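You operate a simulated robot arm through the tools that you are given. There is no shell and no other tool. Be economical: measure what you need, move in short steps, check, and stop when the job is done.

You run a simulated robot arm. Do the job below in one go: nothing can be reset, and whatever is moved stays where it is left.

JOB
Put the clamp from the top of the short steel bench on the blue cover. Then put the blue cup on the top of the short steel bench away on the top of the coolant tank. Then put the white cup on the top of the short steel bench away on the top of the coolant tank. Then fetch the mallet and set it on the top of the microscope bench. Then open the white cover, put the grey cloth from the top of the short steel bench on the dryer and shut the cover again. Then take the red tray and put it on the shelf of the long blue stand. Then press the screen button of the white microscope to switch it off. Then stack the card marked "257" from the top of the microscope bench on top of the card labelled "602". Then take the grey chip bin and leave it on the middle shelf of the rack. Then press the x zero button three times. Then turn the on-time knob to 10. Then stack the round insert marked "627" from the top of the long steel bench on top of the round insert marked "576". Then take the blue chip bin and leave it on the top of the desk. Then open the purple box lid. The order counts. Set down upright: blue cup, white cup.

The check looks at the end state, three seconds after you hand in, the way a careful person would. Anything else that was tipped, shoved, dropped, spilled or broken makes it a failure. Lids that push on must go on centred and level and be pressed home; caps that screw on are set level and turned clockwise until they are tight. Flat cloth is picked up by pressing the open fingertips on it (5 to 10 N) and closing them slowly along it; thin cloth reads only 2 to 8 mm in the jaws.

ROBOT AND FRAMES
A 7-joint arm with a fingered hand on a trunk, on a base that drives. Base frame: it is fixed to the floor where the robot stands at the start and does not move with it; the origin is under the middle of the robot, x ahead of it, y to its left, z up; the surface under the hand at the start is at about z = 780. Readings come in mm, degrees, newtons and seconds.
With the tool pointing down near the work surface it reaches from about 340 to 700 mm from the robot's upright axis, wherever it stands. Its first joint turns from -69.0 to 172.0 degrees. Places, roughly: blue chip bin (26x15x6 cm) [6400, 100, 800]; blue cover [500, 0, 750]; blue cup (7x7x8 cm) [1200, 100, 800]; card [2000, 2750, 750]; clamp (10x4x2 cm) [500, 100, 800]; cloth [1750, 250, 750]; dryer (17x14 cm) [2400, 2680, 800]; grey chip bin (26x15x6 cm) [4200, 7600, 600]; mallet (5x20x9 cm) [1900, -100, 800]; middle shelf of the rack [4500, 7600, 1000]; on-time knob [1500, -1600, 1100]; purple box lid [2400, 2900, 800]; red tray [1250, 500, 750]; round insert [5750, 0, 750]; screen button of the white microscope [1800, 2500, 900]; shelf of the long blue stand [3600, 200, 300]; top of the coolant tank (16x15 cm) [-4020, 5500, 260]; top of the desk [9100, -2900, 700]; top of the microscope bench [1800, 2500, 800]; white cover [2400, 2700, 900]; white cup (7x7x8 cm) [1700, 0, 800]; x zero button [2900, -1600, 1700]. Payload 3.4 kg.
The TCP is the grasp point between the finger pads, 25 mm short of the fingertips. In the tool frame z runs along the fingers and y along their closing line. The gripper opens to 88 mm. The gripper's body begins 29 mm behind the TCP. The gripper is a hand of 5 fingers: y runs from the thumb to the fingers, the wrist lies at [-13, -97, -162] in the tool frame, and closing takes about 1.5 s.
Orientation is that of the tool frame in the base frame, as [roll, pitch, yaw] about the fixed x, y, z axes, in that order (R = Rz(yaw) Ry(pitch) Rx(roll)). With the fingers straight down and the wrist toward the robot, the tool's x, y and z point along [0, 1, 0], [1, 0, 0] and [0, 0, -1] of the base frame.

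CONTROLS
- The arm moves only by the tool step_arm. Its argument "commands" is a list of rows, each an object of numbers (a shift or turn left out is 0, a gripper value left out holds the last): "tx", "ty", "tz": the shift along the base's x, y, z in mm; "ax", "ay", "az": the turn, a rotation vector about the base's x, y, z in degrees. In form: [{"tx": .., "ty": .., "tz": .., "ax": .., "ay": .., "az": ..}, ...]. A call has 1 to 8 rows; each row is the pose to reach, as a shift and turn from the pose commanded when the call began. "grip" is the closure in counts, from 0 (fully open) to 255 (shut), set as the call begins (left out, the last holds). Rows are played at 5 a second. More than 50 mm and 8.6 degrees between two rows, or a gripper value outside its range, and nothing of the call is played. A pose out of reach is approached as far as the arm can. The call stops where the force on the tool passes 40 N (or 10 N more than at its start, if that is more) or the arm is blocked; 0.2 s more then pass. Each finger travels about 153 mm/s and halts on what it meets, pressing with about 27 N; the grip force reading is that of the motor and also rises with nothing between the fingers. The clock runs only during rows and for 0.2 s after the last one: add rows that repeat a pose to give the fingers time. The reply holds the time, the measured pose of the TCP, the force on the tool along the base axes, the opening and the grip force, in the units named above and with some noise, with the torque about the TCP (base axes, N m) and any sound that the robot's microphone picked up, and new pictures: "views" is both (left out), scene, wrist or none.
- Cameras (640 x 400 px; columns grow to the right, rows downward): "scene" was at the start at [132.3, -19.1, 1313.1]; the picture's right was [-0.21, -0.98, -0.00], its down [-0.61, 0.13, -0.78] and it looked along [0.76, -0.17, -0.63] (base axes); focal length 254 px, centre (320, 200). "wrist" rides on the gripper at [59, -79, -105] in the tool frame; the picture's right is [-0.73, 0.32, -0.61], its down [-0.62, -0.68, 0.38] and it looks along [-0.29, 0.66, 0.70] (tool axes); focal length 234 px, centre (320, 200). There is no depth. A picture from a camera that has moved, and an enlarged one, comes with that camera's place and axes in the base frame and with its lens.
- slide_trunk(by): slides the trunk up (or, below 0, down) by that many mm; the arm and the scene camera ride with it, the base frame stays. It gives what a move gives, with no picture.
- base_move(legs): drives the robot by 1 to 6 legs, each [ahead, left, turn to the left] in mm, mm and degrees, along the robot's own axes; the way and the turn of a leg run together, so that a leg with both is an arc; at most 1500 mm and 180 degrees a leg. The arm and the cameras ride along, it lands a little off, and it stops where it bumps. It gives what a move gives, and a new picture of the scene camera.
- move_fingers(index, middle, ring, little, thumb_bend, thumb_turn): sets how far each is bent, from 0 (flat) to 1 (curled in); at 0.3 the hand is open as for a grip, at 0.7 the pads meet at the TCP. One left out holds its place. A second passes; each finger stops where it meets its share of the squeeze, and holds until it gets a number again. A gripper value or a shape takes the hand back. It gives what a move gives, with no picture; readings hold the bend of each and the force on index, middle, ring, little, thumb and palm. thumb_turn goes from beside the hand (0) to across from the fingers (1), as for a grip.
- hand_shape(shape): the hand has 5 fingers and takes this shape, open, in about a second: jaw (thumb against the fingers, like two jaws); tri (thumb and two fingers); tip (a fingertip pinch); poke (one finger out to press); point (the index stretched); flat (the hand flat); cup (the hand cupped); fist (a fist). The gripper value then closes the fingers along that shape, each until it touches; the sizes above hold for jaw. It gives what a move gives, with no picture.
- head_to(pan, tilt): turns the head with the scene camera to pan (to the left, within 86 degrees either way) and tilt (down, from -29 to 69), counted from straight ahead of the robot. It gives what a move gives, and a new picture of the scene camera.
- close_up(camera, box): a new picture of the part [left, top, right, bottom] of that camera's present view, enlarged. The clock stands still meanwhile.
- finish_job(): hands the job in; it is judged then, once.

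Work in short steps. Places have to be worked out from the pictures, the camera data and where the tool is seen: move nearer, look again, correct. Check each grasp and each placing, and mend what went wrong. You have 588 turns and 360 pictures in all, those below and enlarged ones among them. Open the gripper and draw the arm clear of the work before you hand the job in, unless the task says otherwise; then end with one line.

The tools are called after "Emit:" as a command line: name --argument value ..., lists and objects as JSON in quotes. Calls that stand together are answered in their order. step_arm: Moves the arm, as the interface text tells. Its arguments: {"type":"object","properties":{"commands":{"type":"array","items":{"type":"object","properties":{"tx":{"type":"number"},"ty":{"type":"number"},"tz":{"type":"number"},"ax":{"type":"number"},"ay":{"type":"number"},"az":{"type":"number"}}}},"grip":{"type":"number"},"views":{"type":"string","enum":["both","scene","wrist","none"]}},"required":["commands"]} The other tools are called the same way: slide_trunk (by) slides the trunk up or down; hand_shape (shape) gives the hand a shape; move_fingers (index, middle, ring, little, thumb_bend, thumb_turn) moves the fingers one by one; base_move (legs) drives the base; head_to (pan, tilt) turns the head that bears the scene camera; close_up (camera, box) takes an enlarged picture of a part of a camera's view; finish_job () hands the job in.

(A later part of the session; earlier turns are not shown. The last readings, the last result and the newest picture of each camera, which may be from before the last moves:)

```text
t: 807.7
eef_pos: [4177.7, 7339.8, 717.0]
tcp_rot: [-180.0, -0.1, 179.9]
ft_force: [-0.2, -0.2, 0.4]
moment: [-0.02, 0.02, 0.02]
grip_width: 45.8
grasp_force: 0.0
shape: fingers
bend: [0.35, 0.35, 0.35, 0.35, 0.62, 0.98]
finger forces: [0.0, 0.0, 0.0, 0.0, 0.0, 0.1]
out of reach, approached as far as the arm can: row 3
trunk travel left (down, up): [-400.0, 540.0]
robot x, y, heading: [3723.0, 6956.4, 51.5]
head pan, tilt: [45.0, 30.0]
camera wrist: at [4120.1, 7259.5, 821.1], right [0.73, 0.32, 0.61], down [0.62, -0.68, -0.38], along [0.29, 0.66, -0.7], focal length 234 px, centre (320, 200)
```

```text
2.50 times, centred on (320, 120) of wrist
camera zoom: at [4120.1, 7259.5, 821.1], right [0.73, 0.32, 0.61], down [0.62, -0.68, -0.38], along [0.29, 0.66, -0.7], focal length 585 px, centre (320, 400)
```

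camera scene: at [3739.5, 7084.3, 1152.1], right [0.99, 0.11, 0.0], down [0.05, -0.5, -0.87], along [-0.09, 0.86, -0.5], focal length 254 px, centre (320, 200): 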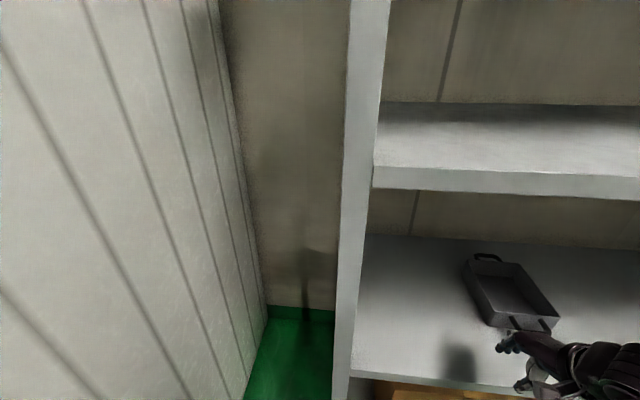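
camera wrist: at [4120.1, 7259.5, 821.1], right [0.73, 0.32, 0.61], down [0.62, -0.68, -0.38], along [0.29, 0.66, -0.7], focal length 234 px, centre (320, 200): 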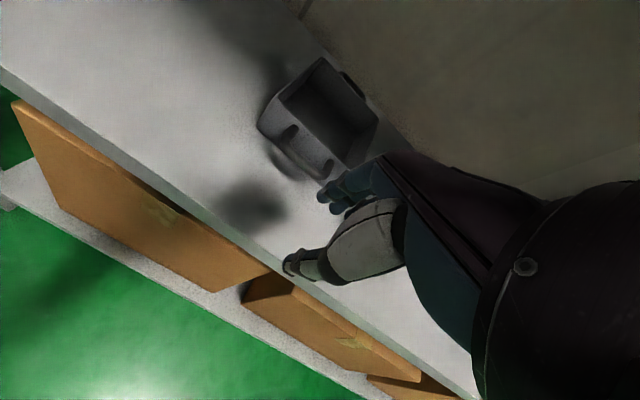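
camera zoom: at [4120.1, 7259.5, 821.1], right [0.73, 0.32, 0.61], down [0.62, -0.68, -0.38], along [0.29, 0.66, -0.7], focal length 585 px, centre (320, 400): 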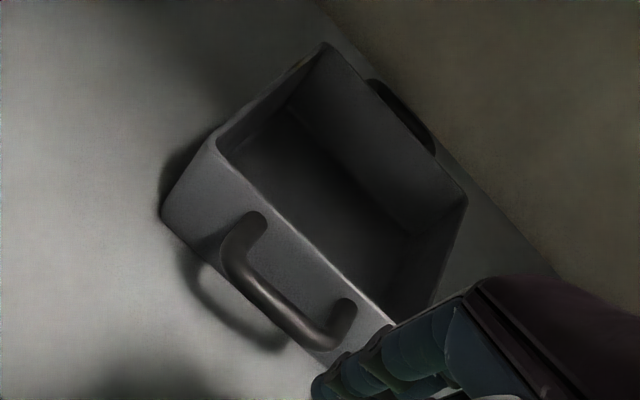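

Handle loop inner space: x 4131–4182, y 7472–7499, z≈635. Curl ring and little fingers (they'd hit the side wall), then advance so the thumb goes into the loop and index/middle inside the bin.

Emit:
move_fingers --ring 1.0 --little 1.0 --index 0.35 --middle 0.35 --thumb_bend 0.62

Emit:
step_arm --commands '[{"tx": -45}, {"tx": -90}, {"tx": -130}]' --views "none"

Emit:
base_move --legs '[[174, 0, 0]]'

Emit:
step_arm --commands '[{}]' --views "wrist"

```text
t: 808.7
eef_pos: [4176.9, 7338.1, 715.7]
tcp_rot: [-180.0, -0.1, 179.9]
ft_force: [0.6, -0.3, 0.6]
moment: [0.02, -0.03, -0.02]
grip_width: 45.3
grasp_force: 0.2
shape: fingers
bend: [0.35, 0.35, 1.0, 1.0, 0.62, 0.98]
finger forces: [0.1, 0.1, 0.1, 0.1, 0.0, 0.0]
trunk travel left (down, up): [-400.0, 540.0]
robot x, y, heading: [3722.8, 6955.5, 51.3]
head pan, tilt: [45.0, 30.0]
```

```text
t: 809.5
eef_pos: [4048.3, 7337.0, 716.4]
tcp_rot: [-179.9, -0.2, 179.9]
ft_force: [-0.3, 0.0, 0.0]
moment: [0.01, -0.03, 0.04]
grip_width: 45.5
grasp_force: 0.1
shape: fingers
bend: [0.35, 0.35, 1.0, 1.0, 0.62, 0.98]
finger forces: [0.0, 0.0, 0.0, 0.0, 0.1, 0.1]
trunk travel left (down, up): [-400.0, 540.0]
robot x, y, heading: [3719.4, 6954.0, 51.1]
head pan, tilt: [45.0, 30.0]
```

```text
t: 811.0
eef_pos: [4157.0, 7470.3, 715.6]
tcp_rot: [-179.8, -0.1, 179.8]
ft_force: [-0.2, -0.1, -0.1]
moment: [0.03, -0.02, 0.02]
grip_width: 45.7
grasp_force: 0.0
shape: fingers
bend: [0.35, 0.35, 1.0, 1.0, 0.62, 0.98]
finger forces: [0.0, 0.1, 0.1, 0.1, 0.0, 0.1]
trunk travel left (down, up): [-400.0, 540.0]
robot x, y, heading: [3827.6, 7089.6, 51.4]
head pan, tilt: [45.0, 30.0]
camera scene: at [3848.6, 7219.3, 1152.0], right [0.99, 0.11, 0.0], down [0.05, -0.5, -0.87], along [-0.09, 0.86, -0.5], focal length 254 px, centre (320, 200)
```

scene: 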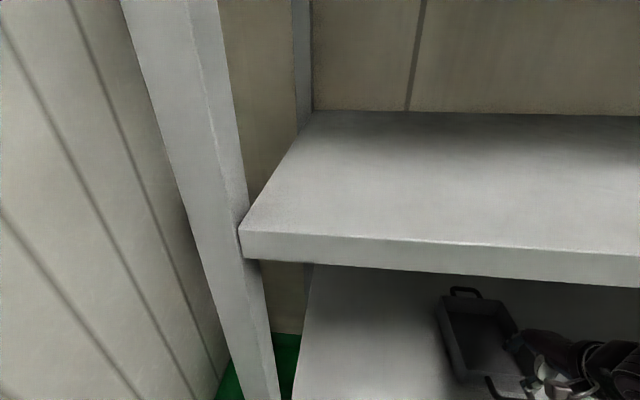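

```text
t: 811.4
eef_pos: [4156.9, 7471.0, 715.3]
tcp_rot: [-179.9, -0.1, 179.8]
ft_force: [-0.2, -0.4, -1.0]
moment: [0.0, -0.01, -0.03]
grip_width: 45.7
grasp_force: 0.1
shape: fingers
bend: [0.35, 0.35, 1.0, 1.0, 0.62, 0.98]
finger forces: [0.0, 0.1, 0.0, 0.0, 0.1, 0.1]
trunk travel left (down, up): [-400.0, 540.0]
robot x, y, heading: [3824.5, 7090.2, 51.1]
head pan, tilt: [45.0, 30.0]
camera wrist: at [4098.5, 7390.8, 820.5], right [0.73, 0.32, 0.61], down [0.62, -0.68, -0.38], along [0.29, 0.65, -0.7], focal length 234 px, centre (320, 200)
```

wrist: 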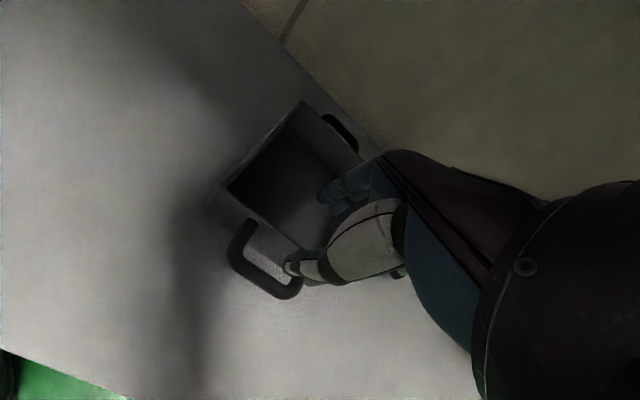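

Emit:
close_up --camera "wrist" --box '[200, 190, 340, 310]'

```text
3.33 times, centred on (270, 250) of wrist
camera zoom: at [4098.5, 7390.8, 820.5], right [0.73, 0.32, 0.61], down [0.62, -0.68, -0.38], along [0.29, 0.65, -0.7], focal length 781 px, centre (487, 33)
```

zoom: 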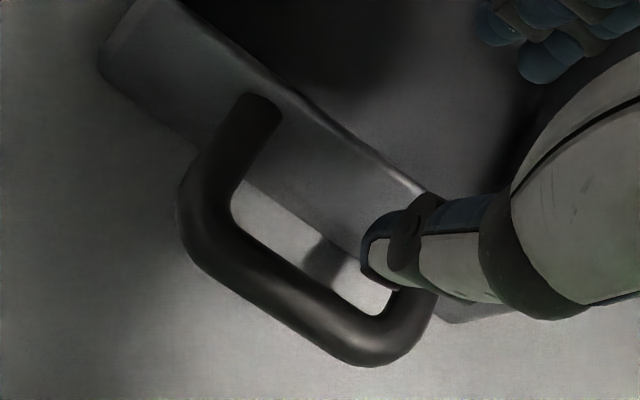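

Closest estimate: loop centre (4156,7477). Shift and go down to just above the loop.

Emit:
step_arm --commands '[{"tx": -1, "ty": 9, "tz": -15}, {"tx": -1, "ty": 18, "tz": -30}, {"tx": -1, "ty": 18, "tz": -42}]' --views "none"

Emit:
close_up --camera "wrist" --box '[200, 190, 340, 310]'

```text
t: 812.2
eef_pos: [4155.8, 7488.3, 674.0]
tcp_rot: [-179.9, -0.1, 179.8]
ft_force: [-0.6, 0.3, 0.1]
moment: [0.01, -0.03, -0.01]
grip_width: 45.6
grasp_force: 0.1
shape: fingers
bend: [0.35, 0.35, 1.0, 1.0, 0.62, 0.98]
finger forces: [0.0, 0.0, 0.1, 0.0, 0.0, 0.0]
trunk travel left (down, up): [-400.0, 540.0]
robot x, y, heading: [3829.0, 7092.5, 51.5]
head pan, tilt: [45.0, 30.0]
```

```text
3.33 times, centred on (270, 250) of wrist
camera zoom: at [4097.5, 7408.5, 778.4], right [0.73, 0.32, 0.6], down [0.62, -0.68, -0.38], along [0.29, 0.65, -0.7], focal length 781 px, centre (487, 33)
```

zoom: 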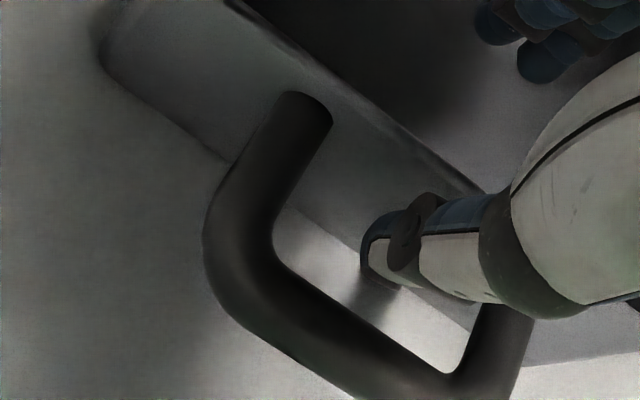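

Thumb tip sits ~11 mm short of the loop's centre; correct and descend through the loop.

Emit:
step_arm --commands '[{"tx": 5, "ty": 11}, {"tx": 5, "ty": 11, "tz": -10}, {"tx": 5, "ty": 11, "tz": -20}, {"tx": 5, "ty": 11, "tz": -32}]' --views "wrist"

```text
t: 813.2
eef_pos: [4161.9, 7498.0, 642.1]
tcp_rot: [-179.9, 0.0, 179.8]
ft_force: [0.7, -0.6, -1.1]
moment: [0.01, 0.0, 0.03]
grip_width: 46.1
grasp_force: 0.1
shape: fingers
bend: [0.35, 0.35, 1.0, 1.0, 0.61, 0.97]
finger forces: [0.0, 0.0, 0.0, 0.0, 0.3, 0.0]
trunk travel left (down, up): [-400.0, 540.0]
robot x, y, heading: [3829.7, 7089.7, 51.2]
head pan, tilt: [45.0, 30.0]
camera wrist: at [4103.0, 7419.1, 746.6], right [0.73, 0.32, 0.61], down [0.62, -0.68, -0.38], along [0.29, 0.66, -0.7], focal length 234 px, centre (320, 200)
```

wrist: 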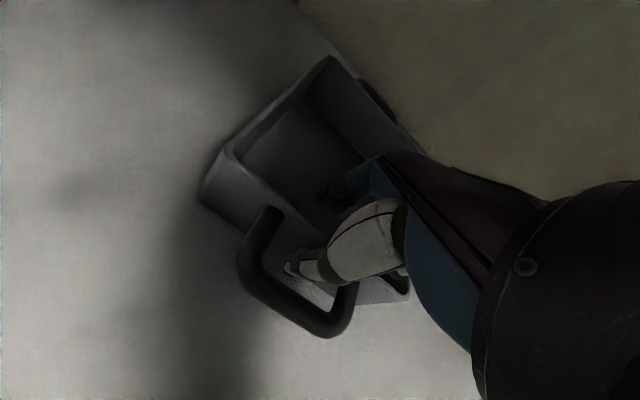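

Emit:
step_arm --commands '[{"tz": -4}, {"tz": -8}, {"tz": -11}]' --views "none"

Emit:
move_fingers --index 0.9 --middle 0.9 --thumb_bend 0.9

Emit:
step_arm --commands '[{}, {}]' --views "wrist"

```text
t: 814.0
eef_pos: [4159.4, 7498.5, 633.8]
tcp_rot: [179.7, 0.0, 179.9]
ft_force: [5.0, 6.0, 21.3]
moment: [-0.28, -0.3, 0.18]
grip_width: 46.7
grasp_force: 11.7
shape: fingers
bend: [0.35, 0.35, 1.0, 1.0, 0.61, 0.98]
finger forces: [0.0, 2.4, 20.0, 0.0, 1.3, 0.0]
trunk travel left (down, up): [-400.0, 540.0]
robot x, y, heading: [3830.7, 7090.8, 51.0]
head pan, tilt: [45.0, 30.0]
```

```text
t: 815.0
eef_pos: [4160.6, 7499.3, 628.8]
tcp_rot: [-179.8, -0.1, 179.9]
ft_force: [0.4, 1.5, 0.5]
moment: [-0.24, -0.01, 0.05]
grip_width: 0.0
grasp_force: 20.2
shape: fingers
bend: [0.76, 0.9, 1.0, 1.0, 0.76, 0.92]
finger forces: [11.4, 7.1, 0.0, 0.0, 21.2, 0.0]
trunk travel left (down, up): [-400.0, 540.0]
robot x, y, heading: [3829.2, 7088.7, 51.2]
head pan, tilt: [45.0, 30.0]
```

```text
t: 815.6
eef_pos: [4160.0, 7499.2, 630.2]
tcp_rot: [-179.9, -0.1, 179.8]
ft_force: [0.8, 0.0, 0.4]
moment: [-0.25, 0.0, 0.04]
grip_width: 0.2
grasp_force: 20.2
shape: fingers
bend: [0.76, 0.9, 1.0, 1.0, 0.76, 0.92]
finger forces: [11.2, 6.9, 0.1, 0.1, 21.4, 0.0]
trunk travel left (down, up): [-400.0, 540.0]
robot x, y, heading: [3830.9, 7091.9, 51.0]
head pan, tilt: [45.0, 30.0]
camera wrist: at [4102.0, 7419.3, 735.1], right [0.73, 0.32, 0.6], down [0.62, -0.68, -0.38], along [0.29, 0.65, -0.7], focal length 234 px, centre (320, 200)
```

wrist: 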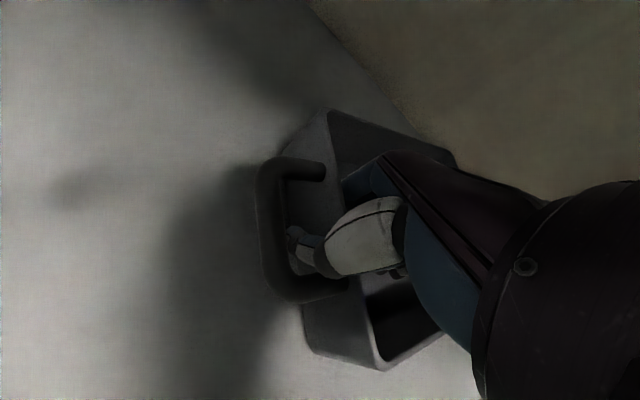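

Emit:
close_up --camera "wrist" --box '[230, 90, 470, 380]'

```text
1.38 times, centred on (350, 235) of wrist
camera zoom: at [4102.0, 7419.3, 735.1], right [0.73, 0.32, 0.6], down [0.62, -0.68, -0.38], along [0.29, 0.65, -0.7], focal length 323 px, centre (279, 152)
```

zoom: 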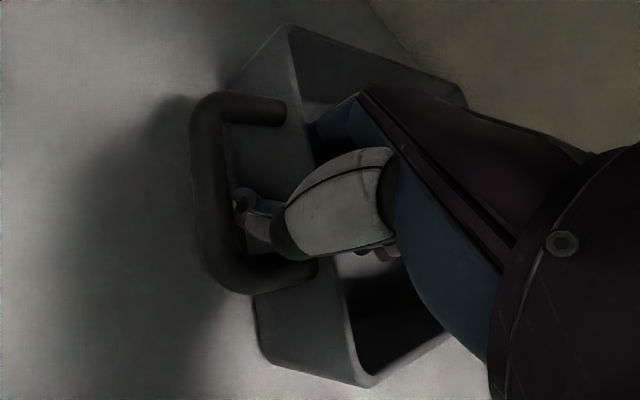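

The bin swivelled a bit but its wall is pinched with the thumb through the loop. Lift slightly to test.

Emit:
step_arm --commands '[{"tz": 6}, {"tz": 12}, {"tz": 20}, {"tz": 30}]' --views "both"

```text
t: 816.6
eef_pos: [4160.5, 7498.9, 661.0]
tcp_rot: [-179.8, -0.2, 179.8]
ft_force: [0.5, 0.0, -1.6]
moment: [-0.09, 0.15, 0.01]
grip_width: 0.1
grasp_force: 15.8
shape: fingers
bend: [0.76, 0.9, 1.0, 1.0, 0.77, 0.92]
finger forces: [13.5, 2.1, 0.0, 0.0, 16.6, 0.0]
trunk travel left (down, up): [-400.0, 540.0]
robot x, y, heading: [3825.9, 7090.8, 51.1]
head pan, tilt: [45.0, 30.0]
camera scene: at [3848.3, 7218.9, 1152.0], right [0.99, 0.11, 0.0], down [0.05, -0.5, -0.87], along [-0.09, 0.86, -0.5], focal length 254 px, centre (320, 200)
camera wrist: at [4102.4, 7419.9, 765.6], right [0.73, 0.32, 0.6], down [0.62, -0.68, -0.38], along [0.29, 0.65, -0.7], focal length 234 px, centre (320, 200)
```

scene: 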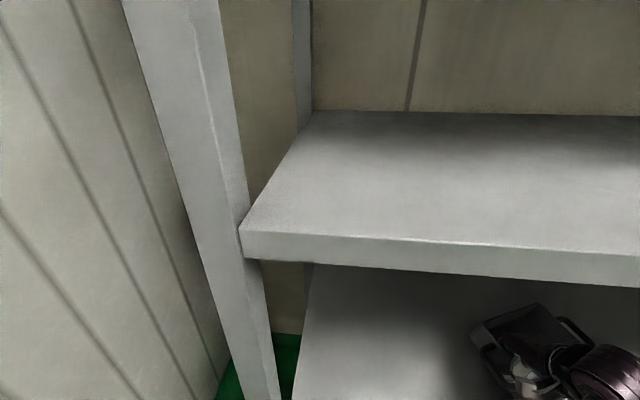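
wrist: 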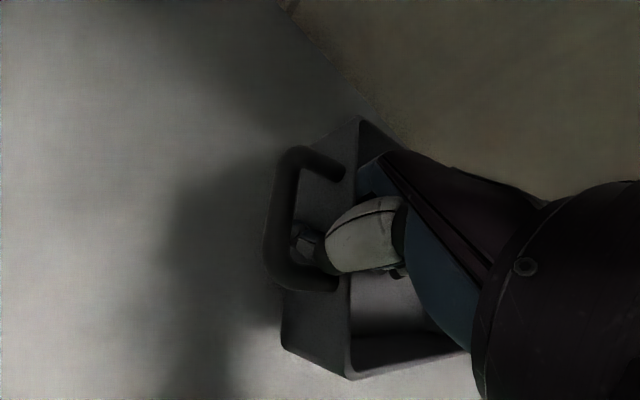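

The pinch lets the bin swivel. Set it back down and close with the full hand force for a firmer hold.

Emit:
step_arm --commands '[{"tz": -10}, {"tz": -20}, {"tz": -29}]' --views "none"

Emit:
step_arm --commands '[{}, {}, {}, {}, {}, {}]' --grip 255 --views "wrist"

```text
t: 817.4
eef_pos: [4160.2, 7499.8, 633.8]
tcp_rot: [179.8, 0.0, 179.9]
ft_force: [0.2, 3.3, 10.4]
moment: [-0.71, -0.18, 0.0]
grip_width: 0.0
grasp_force: 27.4
shape: fingers
bend: [0.76, 0.9, 1.0, 1.0, 0.77, 0.91]
finger forces: [16.7, 0.0, 0.1, 0.1, 38.9, 0.0]
trunk travel left (down, up): [-400.0, 540.0]
robot x, y, heading: [3829.4, 7092.2, 51.3]
head pan, tilt: [45.0, 30.0]
```

```text
t: 818.8
eef_pos: [4160.0, 7499.2, 631.7]
tcp_rot: [-179.9, -0.1, 179.9]
ft_force: [-0.7, -0.2, -0.4]
moment: [0.05, -0.02, 0.01]
grip_width: 4.4
grasp_force: 27.1
shape: jaw
bend: [0.74, 0.7, 0.7, 0.7, 0.77, 0.99]
finger forces: [11.9, 5.4, 0.0, 0.0, 16.7, 0.0]
trunk travel left (down, up): [-400.0, 540.0]
robot x, y, heading: [3828.2, 7088.2, 51.0]
head pan, tilt: [45.0, 30.0]
camera wrist: at [4102.5, 7419.6, 736.3], right [0.73, 0.32, 0.6], down [0.62, -0.68, -0.38], along [0.29, 0.65, -0.7], focal length 234 px, centre (320, 200)
```

wrist: 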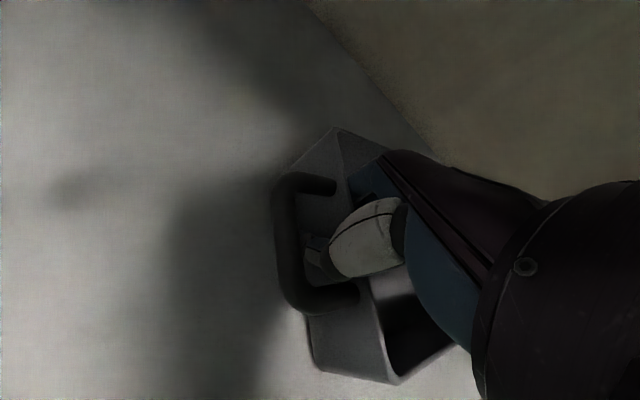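

The bin now lies rotated about -56°. Open, rise out, rotate the hand to match, and regrasp squarely.

Emit:
move_fingers --thumb_bend 0.62 --index 0.35 --middle 0.35 --ring 1.0 --little 1.0

Emit:
step_arm --commands '[{"tz": 20}, {"tz": 45}, {"tz": 70}, {"tz": 85, "az": -8}, {"tz": 85, "az": -16}, {"tz": 85, "az": -24}, {"tz": 85, "az": -32}, {"tz": 85, "az": -40}]' --views "none"

Emit:
step_arm --commands '[{"az": -8}, {"az": -16}]' --views "wrist"

```text
t: 819.8
eef_pos: [4160.7, 7499.2, 631.4]
tcp_rot: [-180.0, -0.2, 179.8]
ft_force: [-0.9, 0.0, -0.4]
moment: [0.0, 0.01, -0.03]
grip_width: 44.3
grasp_force: 0.8
shape: fingers
bend: [0.35, 0.35, 1.0, 1.0, 0.62, 1.0]
finger forces: [0.0, 0.0, 0.0, 0.0, 0.8, 0.0]
trunk travel left (down, up): [-400.0, 540.0]
robot x, y, heading: [3826.8, 7090.0, 51.1]
head pan, tilt: [45.0, 30.0]
```

```text
t: 821.6
eef_pos: [4159.4, 7498.7, 718.0]
tcp_rot: [-179.9, -0.1, 139.8]
ft_force: [-0.5, 0.6, 0.1]
moment: [-0.01, 0.0, 0.01]
grip_width: 44.9
grasp_force: 0.1
shape: fingers
bend: [0.35, 0.35, 1.0, 1.0, 0.62, 1.0]
finger forces: [0.0, 0.0, 0.0, 0.0, 0.0, 0.1]
trunk travel left (down, up): [-400.0, 540.0]
robot x, y, heading: [3829.8, 7091.5, 51.1]
head pan, tilt: [45.0, 30.0]
```

```text
t: 822.2
eef_pos: [4160.7, 7499.4, 716.9]
tcp_rot: [-180.0, 0.0, 123.7]
ft_force: [0.8, -0.5, -0.5]
moment: [0.04, 0.0, 0.0]
grip_width: 44.8
grasp_force: 0.0
shape: fingers
bend: [0.35, 0.35, 1.0, 1.0, 0.62, 1.0]
finger forces: [0.0, 0.0, 0.1, 0.0, 0.0, 0.0]
trunk travel left (down, up): [-400.0, 540.0]
robot x, y, heading: [3825.3, 7090.1, 51.3]
head pan, tilt: [45.0, 30.0]
camera wrist: at [4062.7, 7503.7, 821.8], right [0.67, -0.42, 0.61], down [-0.22, -0.9, -0.38], along [0.71, 0.12, -0.7], focal length 234 px, centre (320, 200)
```

wrist: 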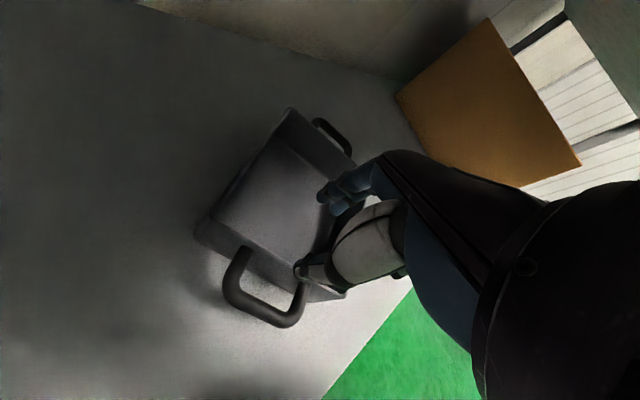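

Emit:
step_arm --commands '[{"tx": 4, "ty": 1, "tz": -15}, {"tx": 7, "ty": 1, "tz": -30}, {"tx": 7, "ty": 1, "tz": -43}]' --views "none"

Emit:
close_up --camera "wrist" --box '[200, 190, 340, 330]'

```text
t: 823.0
eef_pos: [4167.8, 7501.3, 673.3]
tcp_rot: [-179.8, -0.1, 123.8]
ft_force: [0.4, -0.7, -0.2]
moment: [0.0, 0.0, -0.02]
grip_width: 44.3
grasp_force: 0.0
shape: fingers
bend: [0.35, 0.35, 1.0, 1.0, 0.62, 1.0]
finger forces: [0.0, 0.0, 0.0, 0.1, 0.0, 0.1]
trunk travel left (down, up): [-400.0, 540.0]
robot x, y, heading: [3828.4, 7090.8, 51.3]
head pan, tilt: [45.0, 30.0]
```

```text
2.86 times, centred on (270, 260) of wrist
camera zoom: at [4070.9, 7504.6, 779.0], right [0.67, -0.42, 0.6], down [-0.22, -0.9, -0.38], along [0.7, 0.13, -0.7], focal length 669 px, centre (463, 29)
```

zoom: 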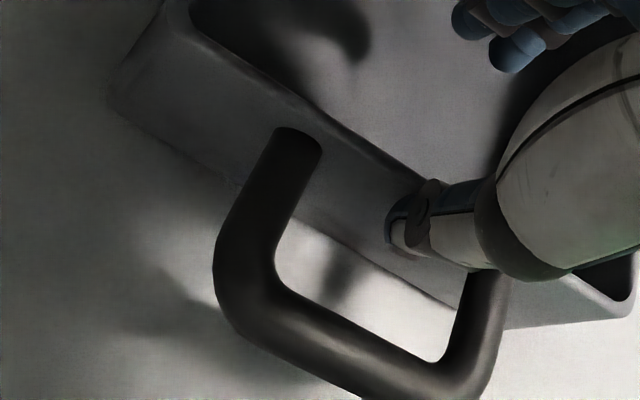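

Emit:
step_arm --commands '[{"tx": -3, "ty": -5}, {"tx": -3, "ty": -5, "tz": -12}, {"tx": -3, "ty": -5, "tz": -24}, {"tx": -3, "ty": -5, "tz": -33}]' --views "wrist"

```text
t: 824.0
eef_pos: [4164.3, 7495.0, 642.0]
tcp_rot: [179.9, -0.3, 123.8]
ft_force: [3.7, 2.2, 13.0]
moment: [-0.21, -0.16, 0.08]
grip_width: 44.7
grasp_force: 7.3
shape: fingers
bend: [0.35, 0.35, 1.0, 1.0, 0.62, 1.0]
finger forces: [0.0, 0.1, 14.2, 0.0, 0.0, 0.1]
trunk travel left (down, up): [-400.0, 540.0]
robot x, y, heading: [3826.4, 7090.4, 51.4]
head pan, tilt: [45.0, 30.0]
camera wrist: at [4066.9, 7498.7, 747.2], right [0.67, -0.43, 0.61], down [-0.22, -0.89, -0.39], along [0.71, 0.13, -0.69], focal length 234 px, centre (320, 200)
```

wrist: 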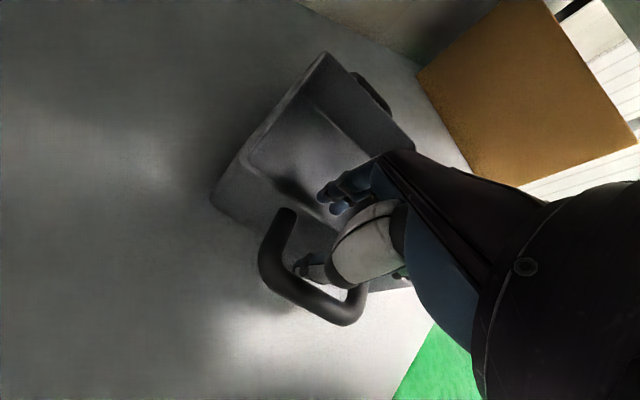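

The curled ring finger is resting on the rim. Rise, extend ring and little so all four go inside the bin, and go down again.

Emit:
step_arm --commands '[{"tz": 20}, {"tz": 40}]' --views "none"

Emit:
move_fingers --ring 0.35 --little 0.35

Emit:
step_arm --commands '[{"tz": -15}, {"tz": -28}, {"tz": -40}, {"tz": -47}, {"tz": -52}]' --views "wrist"

```text
t: 824.6
eef_pos: [4163.4, 7495.5, 678.5]
tcp_rot: [-179.8, -0.1, 123.9]
ft_force: [0.1, 0.0, 0.1]
moment: [-0.01, 0.0, 0.02]
grip_width: 44.7
grasp_force: 0.0
shape: fingers
bend: [0.35, 0.35, 1.0, 1.0, 0.62, 1.0]
finger forces: [0.0, 0.0, 0.0, 0.0, 0.0, 0.0]
trunk travel left (down, up): [-400.0, 540.0]
robot x, y, heading: [3828.0, 7088.4, 51.0]
head pan, tilt: [45.0, 30.0]
```

```text
t: 825.6
eef_pos: [4164.8, 7496.9, 679.4]
tcp_rot: [-179.9, -0.1, 123.7]
ft_force: [0.0, -0.6, -0.2]
moment: [0.01, -0.04, 0.03]
grip_width: 44.9
grasp_force: 0.1
shape: fingers
bend: [0.35, 0.35, 0.35, 0.35, 0.62, 1.0]
finger forces: [0.1, 0.0, 0.0, 0.0, 0.0, 0.0]
trunk travel left (down, up): [-400.0, 540.0]
robot x, y, heading: [3826.3, 7090.1, 51.2]
head pan, tilt: [45.0, 30.0]
```

```text
t: 826.8
eef_pos: [4164.8, 7495.8, 630.1]
tcp_rot: [179.9, -0.2, 123.8]
ft_force: [0.7, 0.7, 11.4]
moment: [0.08, -0.33, -0.02]
grip_width: 43.3
grasp_force: 6.2
shape: fingers
bend: [0.35, 0.34, 0.35, 0.35, 0.63, 1.0]
finger forces: [0.1, 9.8, 0.0, 0.1, 2.1, 0.0]
trunk travel left (down, up): [-400.0, 540.0]
robot x, y, heading: [3831.4, 7092.7, 51.0]
head pan, tilt: [45.0, 30.0]
camera wrist: at [4066.5, 7499.5, 734.8], right [0.67, -0.43, 0.6], down [-0.22, -0.9, -0.39], along [0.71, 0.13, -0.7], focal length 234 px, centre (320, 200)
```

wrist: 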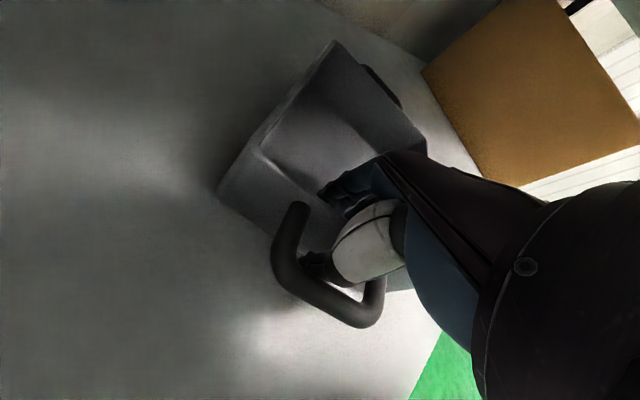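

Fingers reach the floor inside, thumb in the loop. Ease up 3 mm and close fully.

Emit:
step_arm --commands '[{"tz": 4}, {"tz": 4}]' --views "none"

Emit:
step_arm --commands '[{}, {}, {}, {}, {}, {}]' --grip 255 --views "wrist"

```text
t: 827.4
eef_pos: [4164.7, 7496.5, 632.6]
tcp_rot: [-179.9, -0.1, 123.7]
ft_force: [0.2, 0.5, 0.3]
moment: [0.0, -0.01, 0.03]
grip_width: 43.8
grasp_force: 0.7
shape: fingers
bend: [0.35, 0.35, 0.35, 0.35, 0.63, 1.0]
finger forces: [0.0, 0.0, 0.0, 0.1, 0.3, 0.0]
trunk travel left (down, up): [-400.0, 540.0]
robot x, y, heading: [3831.7, 7086.9, 51.4]
head pan, tilt: [45.0, 30.0]
```

```text
t: 828.8
eef_pos: [4164.7, 7495.4, 632.1]
tcp_rot: [-179.9, -0.1, 123.8]
ft_force: [0.0, 0.5, 0.4]
moment: [0.01, 0.07, 0.06]
grip_width: 0.1
grasp_force: 26.7
shape: jaw
bend: [0.67, 0.67, 0.66, 0.69, 0.63, 1.0]
finger forces: [14.5, 6.2, 2.6, 1.2, 24.5, 0.1]
trunk travel left (down, up): [-400.0, 540.0]
robot x, y, heading: [3823.8, 7089.5, 51.1]
head pan, tilt: [45.0, 30.0]
camera wrist: at [4067.0, 7500.0, 737.1], right [0.67, -0.42, 0.6], down [-0.22, -0.9, -0.38], along [0.7, 0.13, -0.7], focal length 234 px, centre (320, 200)
```

wrist: 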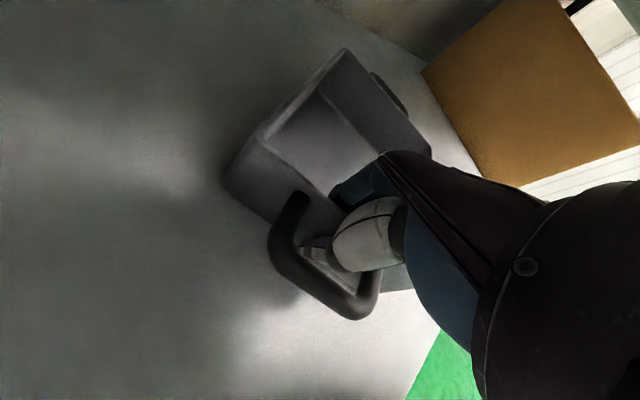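

Excellent: all four fingers and the thumb clamp the wall. Test lift.

Emit:
step_arm --commands '[{"tz": 8}, {"tz": 18}, {"tz": 30}, {"tz": 40}]' --views "both"

```text
t: 829.8
eef_pos: [4164.9, 7496.0, 671.1]
tcp_rot: [-179.9, -0.1, 123.8]
ft_force: [-0.3, -1.1, -2.1]
moment: [-0.11, 0.18, -0.01]
grip_width: 0.1
grasp_force: 27.0
shape: jaw
bend: [0.66, 0.71, 0.7, 0.7, 0.63, 1.0]
finger forces: [15.3, 5.1, 2.6, 0.7, 30.4, 0.1]
trunk travel left (down, up): [-400.0, 540.0]
robot x, y, heading: [3827.9, 7089.1, 51.3]
head pan, tilt: [45.0, 30.0]
camera scene: at [3848.3, 7218.9, 1152.0], right [0.99, 0.11, 0.0], down [0.05, -0.5, -0.87], along [-0.09, 0.86, -0.5], focal length 254 px, centre (320, 200)
camera wrist: at [4067.7, 7499.9, 776.0], right [0.67, -0.42, 0.61], down [-0.22, -0.9, -0.38], along [0.7, 0.13, -0.7], focal length 234 px, centre (320, 200)
```

scene: 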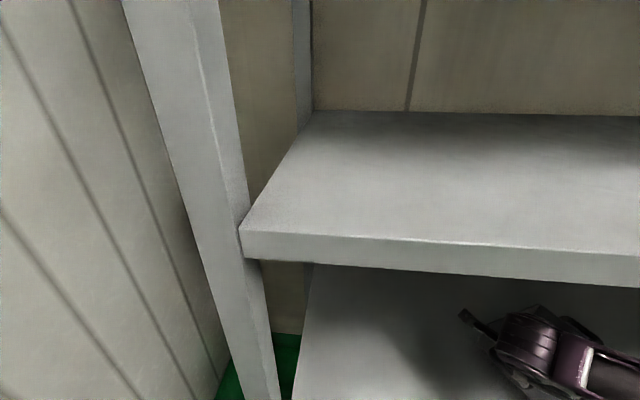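
wrist: 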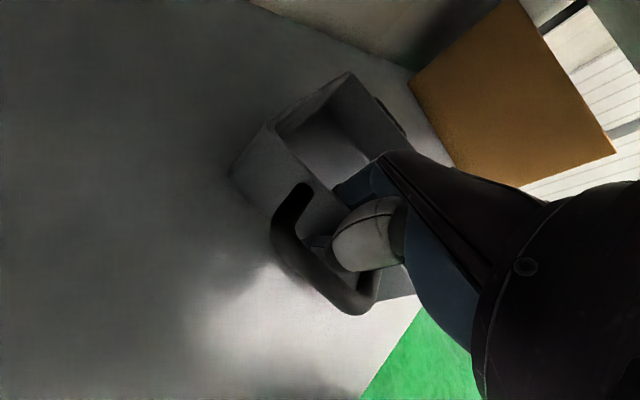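

Bin held (≈2 N). Back straight out of the rack, then raise the trunk.

Emit:
base_move --legs '[[-350, -281, 0]]'

Emit:
slide_trunk --by 400

Emit:
slide_trunk --by 55

Emit:
head_to --pan 10 --tilt 40

```text
t: 832.5
eef_pos: [4162.5, 7043.5, 672.7]
tcp_rot: [-179.8, -0.1, 123.9]
ft_force: [-0.3, 0.4, -2.5]
moment: [-0.04, 0.19, 0.0]
grip_width: 0.0
grasp_force: 27.0
shape: jaw
bend: [0.66, 0.71, 0.7, 0.7, 0.63, 1.0]
finger forces: [16.1, 4.5, 2.6, 0.5, 30.2, 0.0]
trunk travel left (down, up): [-400.0, 540.0]
robot x, y, heading: [3828.7, 6638.8, 51.0]
head pan, tilt: [45.0, 30.0]
camera scene: at [3844.6, 6766.6, 1152.1], right [0.99, 0.11, 0.0], down [0.05, -0.5, -0.87], along [-0.09, 0.86, -0.5], focal length 254 px, centre (320, 200)
```

scene: 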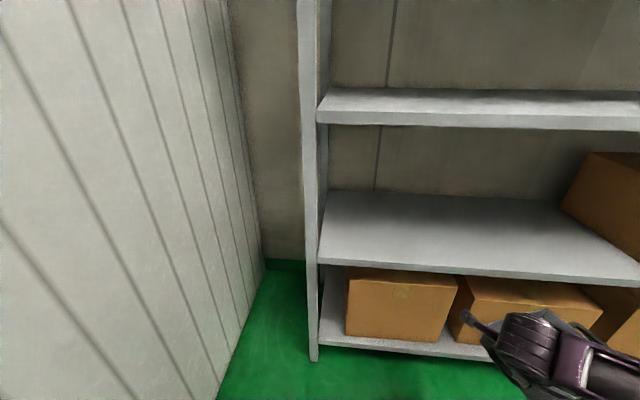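

```text
t: 836.3
eef_pos: [4160.8, 7045.0, 1069.7]
tcp_rot: [-179.8, -0.1, 123.9]
ft_force: [-0.1, 0.2, -2.3]
moment: [-0.07, 0.14, 0.02]
grip_width: 0.0
grasp_force: 26.9
shape: jaw
bend: [0.66, 0.71, 0.7, 0.7, 0.63, 1.0]
finger forces: [16.0, 4.6, 2.6, 0.6, 30.3, 0.1]
trunk travel left (down, up): [-800.0, 140.0]
robot x, y, heading: [3825.9, 6638.6, 50.9]
head pan, tilt: [45.0, 30.0]
```

```text
t: 837.3
eef_pos: [4161.9, 7044.3, 1126.2]
tcp_rot: [-179.8, -0.1, 123.8]
ft_force: [0.1, -0.4, -2.3]
moment: [-0.06, 0.16, 0.01]
grip_width: 0.0
grasp_force: 26.9
shape: jaw
bend: [0.66, 0.71, 0.7, 0.7, 0.63, 1.0]
finger forces: [16.0, 4.5, 2.6, 0.5, 30.3, 0.1]
trunk travel left (down, up): [-855.0, 85.0]
robot x, y, heading: [3824.7, 6639.4, 51.2]
head pan, tilt: [45.0, 30.0]
```

```text
t: 838.3
eef_pos: [4162.2, 7043.9, 1125.2]
tcp_rot: [-179.8, -0.1, 123.8]
ft_force: [0.2, -0.7, -2.1]
moment: [-0.04, 0.18, -0.02]
grip_width: 0.1
grasp_force: 26.9
shape: jaw
bend: [0.66, 0.71, 0.7, 0.7, 0.63, 1.0]
finger forces: [16.1, 4.5, 2.6, 0.5, 30.3, 0.0]
trunk travel left (down, up): [-855.0, 85.0]
robot x, y, heading: [3824.5, 6634.5, 51.1]
head pan, tilt: [10.0, 40.0]
camera scene: at [3895.3, 6751.7, 1591.7], right [0.88, -0.48, 0.0], down [-0.31, -0.56, -0.77], along [0.37, 0.67, -0.64], focal length 254 px, centre (320, 200)
```

scene: 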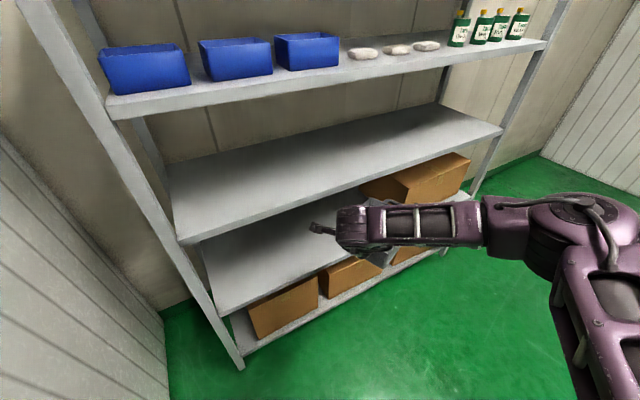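

Emit:
close_up --camera "wrist" --box '[120, 0, 540, 380]'

Emit:
close_up --camera "scene" --box '[310, 190, 460, 290]'

```text
1.05 times, centred on (330, 190) of wrist (not enlarged: the box is as wide or as high as the picture)
camera zoom: at [4064.3, 7048.1, 1230.9], right [0.67, -0.42, 0.6], down [-0.22, -0.9, -0.38], along [0.7, 0.12, -0.7], focal length 246 px, centre (310, 210)
```

zoom: 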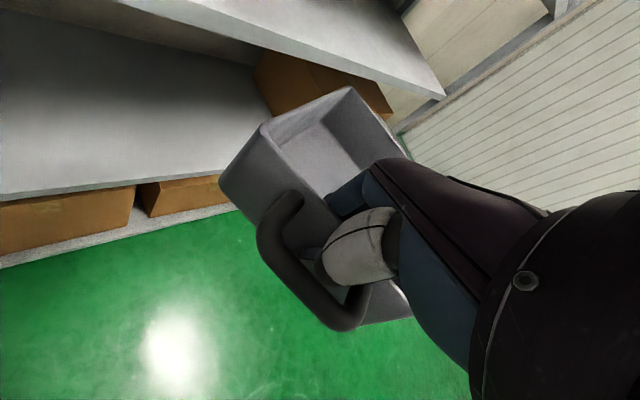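

```text
4.00 times, centred on (385, 240) of scene
camera zoom: at [3895.3, 6751.7, 1591.7], right [0.88, -0.48, 0.0], down [-0.31, -0.56, -0.77], along [0.37, 0.67, -0.64], focal length 1017 px, centre (60, 40)
```

zoom: 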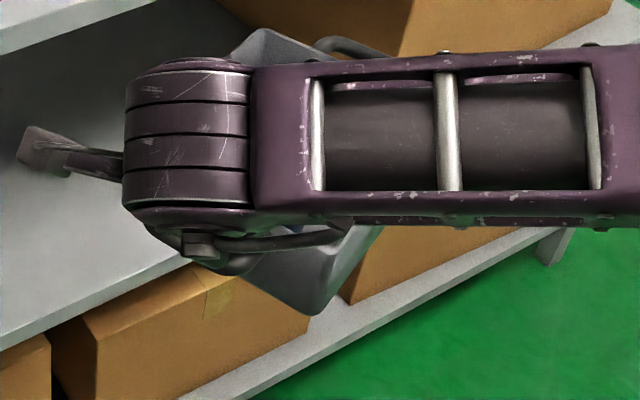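

The bin droops ~12°. Tilt the hand 12° to level it before inserting.

Emit:
step_arm --commands '[{"ax": 3.4, "ay": -5}, {"ax": 6.7, "ay": -10}, {"ax": 7.3, "ay": -10.8, "tz": 10}]' --views "wrist"

```text
t: 839.1
eef_pos: [4162.8, 7043.9, 1135.9]
tcp_rot: [167.1, -0.3, 123.8]
ft_force: [0.1, -0.4, -2.7]
moment: [-0.05, 0.17, 0.0]
grip_width: 0.0
grasp_force: 26.5
shape: jaw
bend: [0.66, 0.71, 0.7, 0.7, 0.63, 1.0]
finger forces: [16.1, 4.5, 2.6, 0.2, 30.2, 0.1]
trunk travel left (down, up): [-855.0, 85.0]
robot x, y, heading: [3821.6, 6639.6, 51.3]
head pan, tilt: [10.0, 40.0]
camera wrist: at [4047.1, 7035.1, 1220.6], right [0.55, -0.51, 0.66], down [-0.13, -0.84, -0.53], along [0.82, 0.2, -0.53], focal length 234 px, centre (320, 200)
```

wrist: 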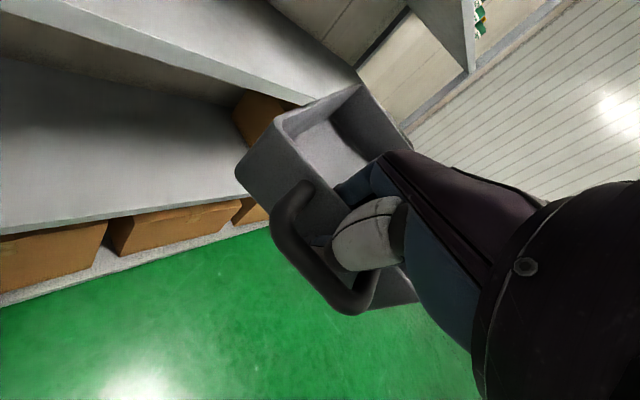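

Advance straight (+y) toward the middle shelf, partly, and check clearance.

Emit:
base_move --legs '[[195, 157, 0]]'

Emit:
close_up --camera "wrist" --box '[0, 0, 640, 400]'

```text
t: 840.9
eef_pos: [4158.4, 7295.7, 1136.3]
tcp_rot: [167.2, -0.2, 124.3]
ft_force: [0.6, 0.0, -1.6]
moment: [-0.07, 0.2, 0.01]
grip_width: 0.0
grasp_force: 27.2
shape: jaw
bend: [0.66, 0.71, 0.7, 0.7, 0.63, 1.0]
finger forces: [16.1, 4.3, 2.7, 0.2, 30.2, 0.1]
trunk travel left (down, up): [-855.0, 85.0]
robot x, y, heading: [3824.8, 6884.5, 51.4]
head pan, tilt: [10.0, 40.0]
camera scene: at [3893.1, 7001.1, 1591.8], right [0.88, -0.48, 0.0], down [-0.31, -0.56, -0.77], along [0.37, 0.67, -0.64], focal length 254 px, centre (320, 200)
```

scene: 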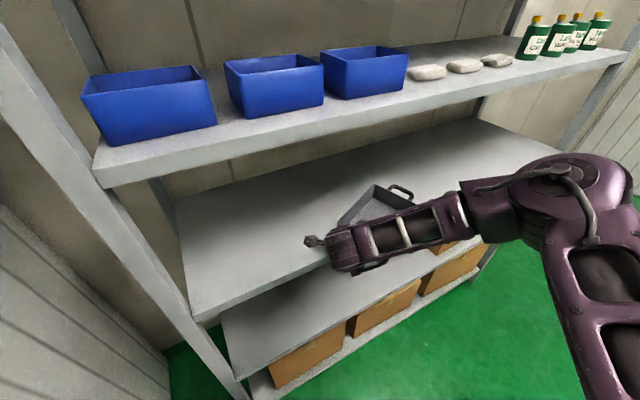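

```text
1.00 times, centred on (320, 200) of wrist (not enlarged: the box is as wide or as high as the picture)
camera zoom: at [4042.9, 7286.2, 1221.0], right [0.56, -0.5, 0.66], down [-0.13, -0.84, -0.53], along [0.82, 0.21, -0.53], focal length 234 px, centre (320, 200)
```

zoom: 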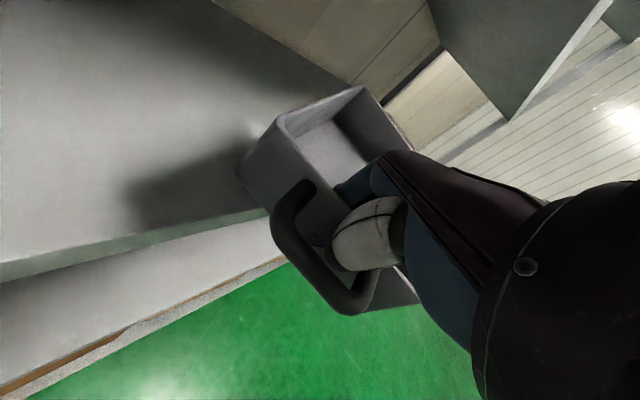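

Clear. Continue in.

Emit:
base_move --legs '[[150, 121, 0]]'

Emit:
step_arm --commands '[{"tz": -10}, {"tz": -20}, {"tz": -28}]' --views "wrist"

```text
t: 842.5
eef_pos: [4156.6, 7488.0, 1136.2]
tcp_rot: [167.1, -0.1, 124.3]
ft_force: [0.2, 0.5, -3.1]
moment: [-0.1, 0.16, -0.03]
grip_width: 0.2
grasp_force: 27.0
shape: jaw
bend: [0.66, 0.71, 0.7, 0.7, 0.63, 1.0]
finger forces: [16.2, 4.3, 2.8, 0.1, 30.3, 0.0]
trunk travel left (down, up): [-855.0, 85.0]
robot x, y, heading: [3822.7, 7082.7, 51.7]
head pan, tilt: [10.0, 40.0]
camera scene: at [3892.5, 7193.5, 1591.8], right [0.88, -0.47, 0.0], down [-0.31, -0.57, -0.77], along [0.36, 0.67, -0.64], focal length 254 px, centre (320, 200)
```

scene: 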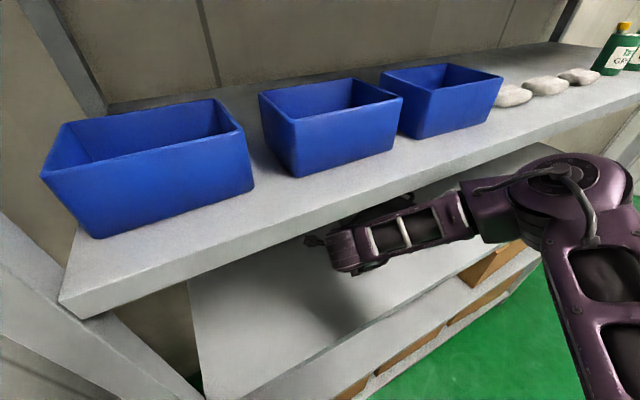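

```text
t: 843.3
eef_pos: [4157.3, 7490.9, 1108.1]
tcp_rot: [167.1, -0.2, 124.4]
ft_force: [0.7, -0.4, -2.5]
moment: [-0.08, 0.2, 0.01]
grip_width: 0.0
grasp_force: 26.9
shape: jaw
bend: [0.66, 0.71, 0.7, 0.7, 0.63, 1.0]
finger forces: [16.2, 4.2, 2.7, 0.1, 30.3, 0.0]
trunk travel left (down, up): [-855.0, 85.0]
robot x, y, heading: [3823.9, 7082.5, 51.9]
head pan, tilt: [10.0, 40.0]
camera wrist: at [4041.7, 7481.2, 1192.3], right [0.56, -0.5, 0.66], down [-0.13, -0.84, -0.53], along [0.82, 0.21, -0.53], focal length 234 px, centre (320, 200)
```

wrist: 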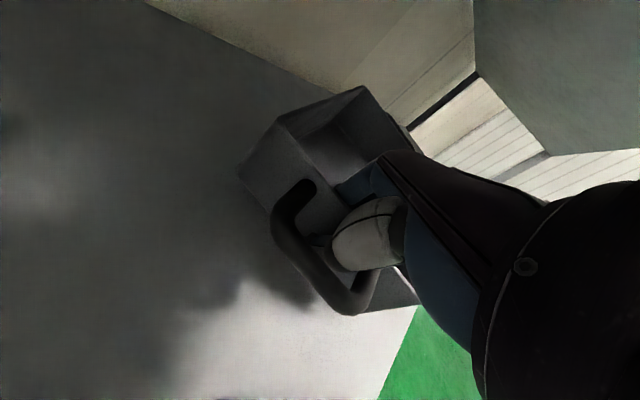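

Emit:
step_arm --commands '[{"tz": -8}, {"tz": -14}, {"tz": -19}, {"tz": -24}, {"tz": -29}, {"tz": -34}, {"tz": -39}]' --views "wrist"

```text
t: 844.9
eef_pos: [4156.8, 7488.8, 1071.5]
tcp_rot: [167.0, -0.2, 124.4]
ft_force: [2.2, 1.1, 4.8]
moment: [-0.13, 0.07, 0.04]
grip_width: 0.1
grasp_force: 27.4
shape: jaw
bend: [0.66, 0.71, 0.7, 0.7, 0.63, 1.0]
finger forces: [16.3, 5.4, 3.9, 0.2, 29.6, 0.0]
trunk travel left (down, up): [-855.0, 85.0]
robot x, y, heading: [3823.7, 7080.7, 51.7]
head pan, tilt: [10.0, 40.0]
camera wrist: at [4040.6, 7479.9, 1155.2], right [0.56, -0.5, 0.66], down [-0.13, -0.84, -0.53], along [0.82, 0.21, -0.53], focal length 234 px, centre (320, 200)
```

wrist: 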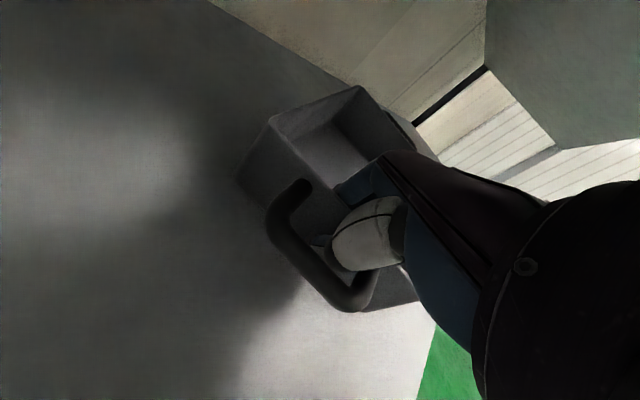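

Emit:
step_arm --commands '[{"tz": -3}, {"tz": -6}]' --views "none"

Emit:
move_fingers --thumb_bend 0.6 --index 0.4 --middle 0.4 --ring 0.4 --little 0.4

Emit:
step_arm --commands '[{}]' --views "wrist"

```text
t: 845.5
eef_pos: [4154.5, 7487.4, 1068.3]
tcp_rot: [166.5, -0.4, 124.4]
ft_force: [0.2, 1.2, 31.1]
moment: [0.01, -0.1, 0.08]
grip_width: 0.0
grasp_force: 26.3
shape: jaw
bend: [0.64, 0.67, 0.71, 0.7, 0.64, 1.0]
finger forces: [20.5, 8.3, 3.5, 0.9, 32.7, 0.0]
trunk travel left (down, up): [-855.0, 85.0]
robot x, y, heading: [3818.9, 7080.5, 51.6]
head pan, tilt: [10.0, 40.0]
```

```text
t: 846.0
eef_pos: [4157.8, 7491.5, 1069.6]
tcp_rot: [166.4, -0.7, 124.3]
ft_force: [-1.2, -2.2, 28.2]
moment: [-0.28, 0.17, 0.03]
grip_width: 35.6
grasp_force: 15.4
shape: fingers
bend: [0.4, 0.43, 0.4, 0.4, 0.63, 1.0]
finger forces: [0.0, 10.5, 0.0, 0.0, 20.1, 0.1]
trunk travel left (down, up): [-855.0, 85.0]
robot x, y, heading: [3825.4, 7081.9, 52.0]
head pan, tilt: [10.0, 40.0]
stopped: the force on the tool passed its limit at 42 N (the readings are from after the stop); the commanded pose is now the measured one
```

```text
t: 846.4
eef_pos: [4156.7, 7489.9, 1068.5]
tcp_rot: [166.3, -0.6, 124.3]
ft_force: [4.5, 4.9, 27.8]
moment: [-0.09, -0.15, 0.0]
grip_width: 33.3
grasp_force: 16.5
shape: fingers
bend: [0.4, 0.41, 0.4, 0.4, 0.62, 1.0]
finger forces: [0.0, 17.6, 0.1, 0.0, 16.1, 0.1]
trunk travel left (down, up): [-855.0, 85.0]
robot x, y, heading: [3820.7, 7083.6, 51.7]
head pan, tilt: [10.0, 40.0]
camera wrist: at [4040.7, 7479.6, 1152.4], right [0.55, -0.51, 0.66], down [-0.12, -0.83, -0.54], along [0.82, 0.22, -0.53], focal length 234 px, centre (320, 200)
```

wrist: 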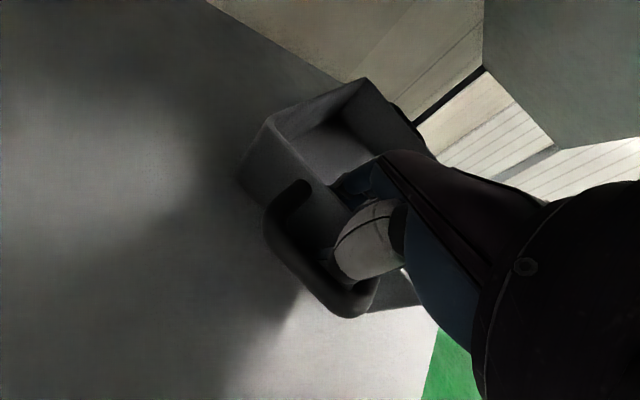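

Fingers now press the bin's floor. Withdraw along the finger axis.

Emit:
step_arm --commands '[{"tx": -1, "ty": -1, "tz": 6}, {"tx": -3, "ty": -2, "tz": 14}, {"tx": -5, "ty": -3.5, "tz": 26}, {"tx": -8, "ty": -5, "tz": 40}, {"tx": -12, "ty": -8, "tz": 60}, {"tx": -16, "ty": -11, "tz": 80}]' --views "wrist"

```text
t: 847.8
eef_pos: [4138.8, 7479.4, 1145.0]
tcp_rot: [166.9, -0.2, 124.4]
ft_force: [0.2, 0.1, 0.4]
moment: [-0.01, -0.04, 0.01]
grip_width: 41.6
grasp_force: 0.1
shape: fingers
bend: [0.4, 0.4, 0.4, 0.4, 0.6, 1.0]
finger forces: [0.0, 0.0, 0.0, 0.0, 0.0, 0.0]
trunk travel left (down, up): [-855.0, 85.0]
robot x, y, heading: [3819.9, 7083.5, 51.8]
head pan, tilt: [10.0, 40.0]
camera wrist: at [4024.3, 7468.8, 1229.2], right [0.56, -0.5, 0.66], down [-0.12, -0.84, -0.53], along [0.82, 0.21, -0.53], focal length 234 px, centre (320, 200)
```

wrist: 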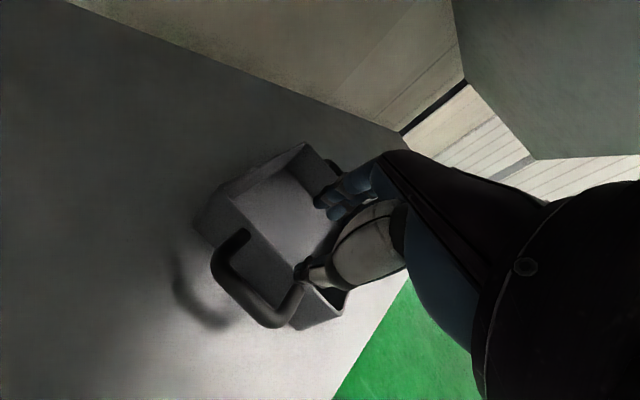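

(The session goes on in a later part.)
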